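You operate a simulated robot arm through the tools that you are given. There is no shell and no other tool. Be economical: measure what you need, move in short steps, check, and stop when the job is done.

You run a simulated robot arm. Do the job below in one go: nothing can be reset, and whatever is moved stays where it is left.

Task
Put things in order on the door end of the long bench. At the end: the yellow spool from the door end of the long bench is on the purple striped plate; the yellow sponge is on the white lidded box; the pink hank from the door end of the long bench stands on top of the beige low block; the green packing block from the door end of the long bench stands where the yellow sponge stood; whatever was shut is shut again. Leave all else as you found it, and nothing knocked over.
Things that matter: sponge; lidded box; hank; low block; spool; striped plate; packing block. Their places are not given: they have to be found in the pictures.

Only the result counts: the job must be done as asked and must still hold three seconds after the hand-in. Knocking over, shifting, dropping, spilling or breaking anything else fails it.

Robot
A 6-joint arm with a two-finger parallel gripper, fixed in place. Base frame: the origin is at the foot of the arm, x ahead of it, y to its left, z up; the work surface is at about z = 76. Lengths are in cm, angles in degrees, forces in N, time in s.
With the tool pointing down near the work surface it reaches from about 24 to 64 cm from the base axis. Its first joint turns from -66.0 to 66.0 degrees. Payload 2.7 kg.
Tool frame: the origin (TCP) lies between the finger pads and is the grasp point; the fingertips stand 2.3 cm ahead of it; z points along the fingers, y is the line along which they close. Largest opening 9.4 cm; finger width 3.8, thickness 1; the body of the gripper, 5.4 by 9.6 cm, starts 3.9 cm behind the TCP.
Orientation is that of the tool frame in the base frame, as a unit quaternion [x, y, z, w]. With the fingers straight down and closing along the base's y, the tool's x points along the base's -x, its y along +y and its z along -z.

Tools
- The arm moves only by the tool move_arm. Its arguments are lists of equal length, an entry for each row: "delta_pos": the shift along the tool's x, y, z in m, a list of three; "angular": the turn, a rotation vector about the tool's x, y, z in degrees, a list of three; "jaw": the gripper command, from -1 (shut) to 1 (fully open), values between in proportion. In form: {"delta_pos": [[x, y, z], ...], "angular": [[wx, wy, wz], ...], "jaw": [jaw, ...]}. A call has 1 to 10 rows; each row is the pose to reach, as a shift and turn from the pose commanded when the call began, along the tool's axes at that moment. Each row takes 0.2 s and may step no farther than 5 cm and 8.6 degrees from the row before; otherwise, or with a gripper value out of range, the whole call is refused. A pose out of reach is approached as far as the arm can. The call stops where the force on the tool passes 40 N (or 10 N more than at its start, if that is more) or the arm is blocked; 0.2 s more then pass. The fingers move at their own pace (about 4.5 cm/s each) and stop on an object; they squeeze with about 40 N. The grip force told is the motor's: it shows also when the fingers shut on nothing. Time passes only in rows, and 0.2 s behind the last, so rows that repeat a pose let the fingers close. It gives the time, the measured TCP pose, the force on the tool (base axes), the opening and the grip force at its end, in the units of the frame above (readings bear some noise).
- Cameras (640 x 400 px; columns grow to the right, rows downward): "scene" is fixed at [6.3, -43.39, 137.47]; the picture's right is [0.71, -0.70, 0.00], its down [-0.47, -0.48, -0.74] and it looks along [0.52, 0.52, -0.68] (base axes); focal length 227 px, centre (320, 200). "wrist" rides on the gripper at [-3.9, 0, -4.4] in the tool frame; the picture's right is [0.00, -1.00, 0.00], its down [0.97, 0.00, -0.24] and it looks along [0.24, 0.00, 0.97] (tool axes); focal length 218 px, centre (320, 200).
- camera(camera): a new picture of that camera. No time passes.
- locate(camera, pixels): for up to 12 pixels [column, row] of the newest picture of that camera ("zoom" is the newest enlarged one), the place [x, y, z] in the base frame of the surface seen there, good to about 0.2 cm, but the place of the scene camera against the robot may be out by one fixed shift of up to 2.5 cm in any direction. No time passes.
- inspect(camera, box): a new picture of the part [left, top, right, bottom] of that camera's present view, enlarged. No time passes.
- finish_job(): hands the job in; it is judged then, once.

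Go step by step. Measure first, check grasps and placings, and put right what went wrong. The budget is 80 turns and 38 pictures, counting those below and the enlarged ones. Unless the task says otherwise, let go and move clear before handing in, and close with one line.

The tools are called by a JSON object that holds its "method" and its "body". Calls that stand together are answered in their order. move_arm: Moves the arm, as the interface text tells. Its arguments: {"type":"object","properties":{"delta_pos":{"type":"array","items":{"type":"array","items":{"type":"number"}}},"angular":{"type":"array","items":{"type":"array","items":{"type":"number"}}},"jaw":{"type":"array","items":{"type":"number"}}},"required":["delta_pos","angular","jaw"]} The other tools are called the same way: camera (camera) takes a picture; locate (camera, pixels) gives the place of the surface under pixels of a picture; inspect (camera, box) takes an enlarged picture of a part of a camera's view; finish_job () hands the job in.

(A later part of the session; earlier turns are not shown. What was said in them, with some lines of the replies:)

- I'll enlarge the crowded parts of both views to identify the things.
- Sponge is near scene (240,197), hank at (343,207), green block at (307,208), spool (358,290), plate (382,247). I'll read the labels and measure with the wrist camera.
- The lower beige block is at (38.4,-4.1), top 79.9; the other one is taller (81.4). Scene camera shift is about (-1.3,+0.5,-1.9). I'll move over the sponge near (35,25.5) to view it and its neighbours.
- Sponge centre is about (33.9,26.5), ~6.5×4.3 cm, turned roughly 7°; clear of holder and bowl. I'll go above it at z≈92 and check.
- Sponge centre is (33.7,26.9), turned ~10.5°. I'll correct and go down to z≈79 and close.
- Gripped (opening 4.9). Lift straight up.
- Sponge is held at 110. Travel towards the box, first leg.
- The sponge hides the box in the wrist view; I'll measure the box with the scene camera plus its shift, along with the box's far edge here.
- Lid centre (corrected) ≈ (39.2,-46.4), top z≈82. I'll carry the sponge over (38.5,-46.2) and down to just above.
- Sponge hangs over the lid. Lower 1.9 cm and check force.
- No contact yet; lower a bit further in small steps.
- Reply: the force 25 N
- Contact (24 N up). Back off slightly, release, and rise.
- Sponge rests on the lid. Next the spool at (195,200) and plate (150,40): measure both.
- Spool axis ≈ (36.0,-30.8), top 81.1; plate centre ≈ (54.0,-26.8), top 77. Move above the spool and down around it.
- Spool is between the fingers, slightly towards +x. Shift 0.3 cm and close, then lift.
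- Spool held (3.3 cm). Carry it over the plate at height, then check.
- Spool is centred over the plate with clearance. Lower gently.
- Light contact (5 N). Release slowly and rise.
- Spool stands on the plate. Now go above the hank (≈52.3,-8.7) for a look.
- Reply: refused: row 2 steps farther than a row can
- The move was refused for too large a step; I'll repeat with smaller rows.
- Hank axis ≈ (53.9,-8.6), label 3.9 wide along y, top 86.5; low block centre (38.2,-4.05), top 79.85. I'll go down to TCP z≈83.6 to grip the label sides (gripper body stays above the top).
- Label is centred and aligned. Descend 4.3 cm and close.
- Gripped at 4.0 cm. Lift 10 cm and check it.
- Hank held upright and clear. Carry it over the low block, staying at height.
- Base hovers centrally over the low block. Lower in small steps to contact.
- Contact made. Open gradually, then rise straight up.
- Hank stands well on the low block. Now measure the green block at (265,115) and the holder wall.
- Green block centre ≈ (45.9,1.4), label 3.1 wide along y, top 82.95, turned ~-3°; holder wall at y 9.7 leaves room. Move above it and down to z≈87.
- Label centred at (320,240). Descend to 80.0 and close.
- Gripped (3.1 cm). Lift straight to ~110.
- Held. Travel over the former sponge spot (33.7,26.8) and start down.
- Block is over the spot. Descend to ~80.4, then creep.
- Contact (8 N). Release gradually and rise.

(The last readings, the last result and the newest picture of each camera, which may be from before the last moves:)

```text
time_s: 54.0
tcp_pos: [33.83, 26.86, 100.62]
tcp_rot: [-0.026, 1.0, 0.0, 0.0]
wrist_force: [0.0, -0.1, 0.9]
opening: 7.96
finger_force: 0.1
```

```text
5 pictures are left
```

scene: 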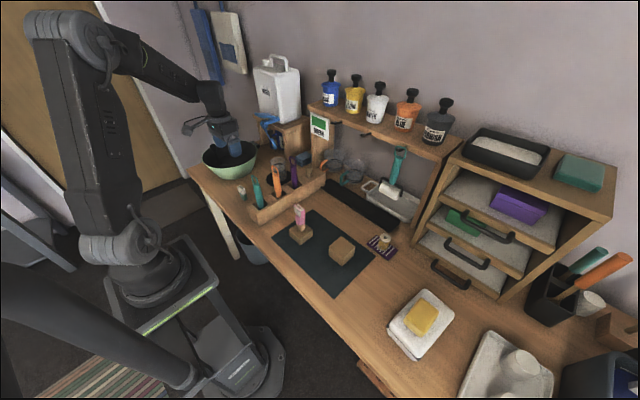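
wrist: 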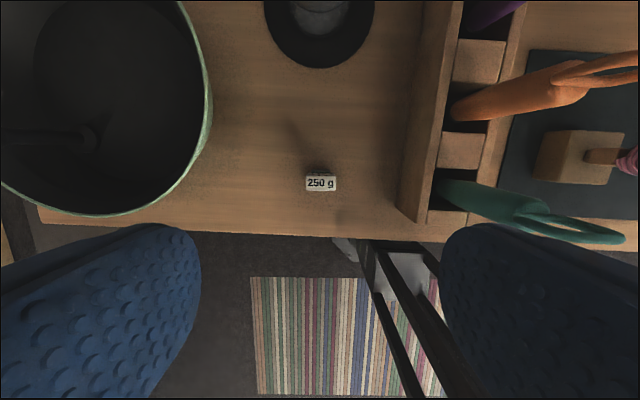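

All four items look placed; verify the green block's place at (321,183) and inspect the rest.

{"method": "locate", "body": {"camera": "wrist", "pixels": [[321, 183], [310, 178], [334, 188], [320, 172]]}}

{"method": "inspect", "body": {"camera": "scene", "box": [220, 150, 460, 350]}}

```text
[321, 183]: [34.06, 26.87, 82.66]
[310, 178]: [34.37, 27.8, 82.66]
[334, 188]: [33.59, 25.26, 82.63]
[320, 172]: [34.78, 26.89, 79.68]
```

```text
2.00 times, centred on (340, 250) of scene
```

zoom: 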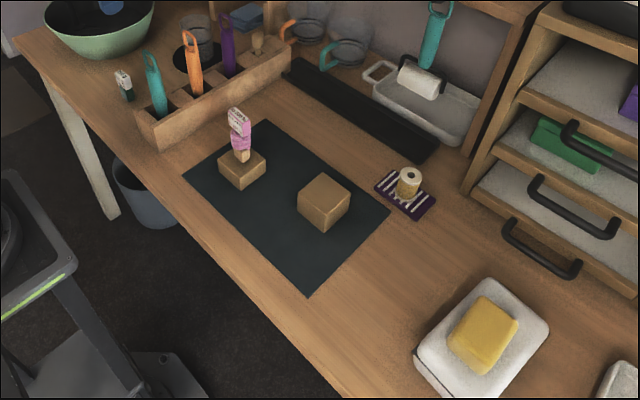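

The green block stands at (34.0,26.8), where the sponge was. The spool is on the plate, the hank is upright on the low block, and the sponge is on the shut box. The arm is clear, so I'm handing in.

{"method": "finish_job", "body": {}}

```text
The job is handed in.
```

The job is handed in: the last pictures show all four items in their asked places, the lidded box still shut, and nothing knocked over.
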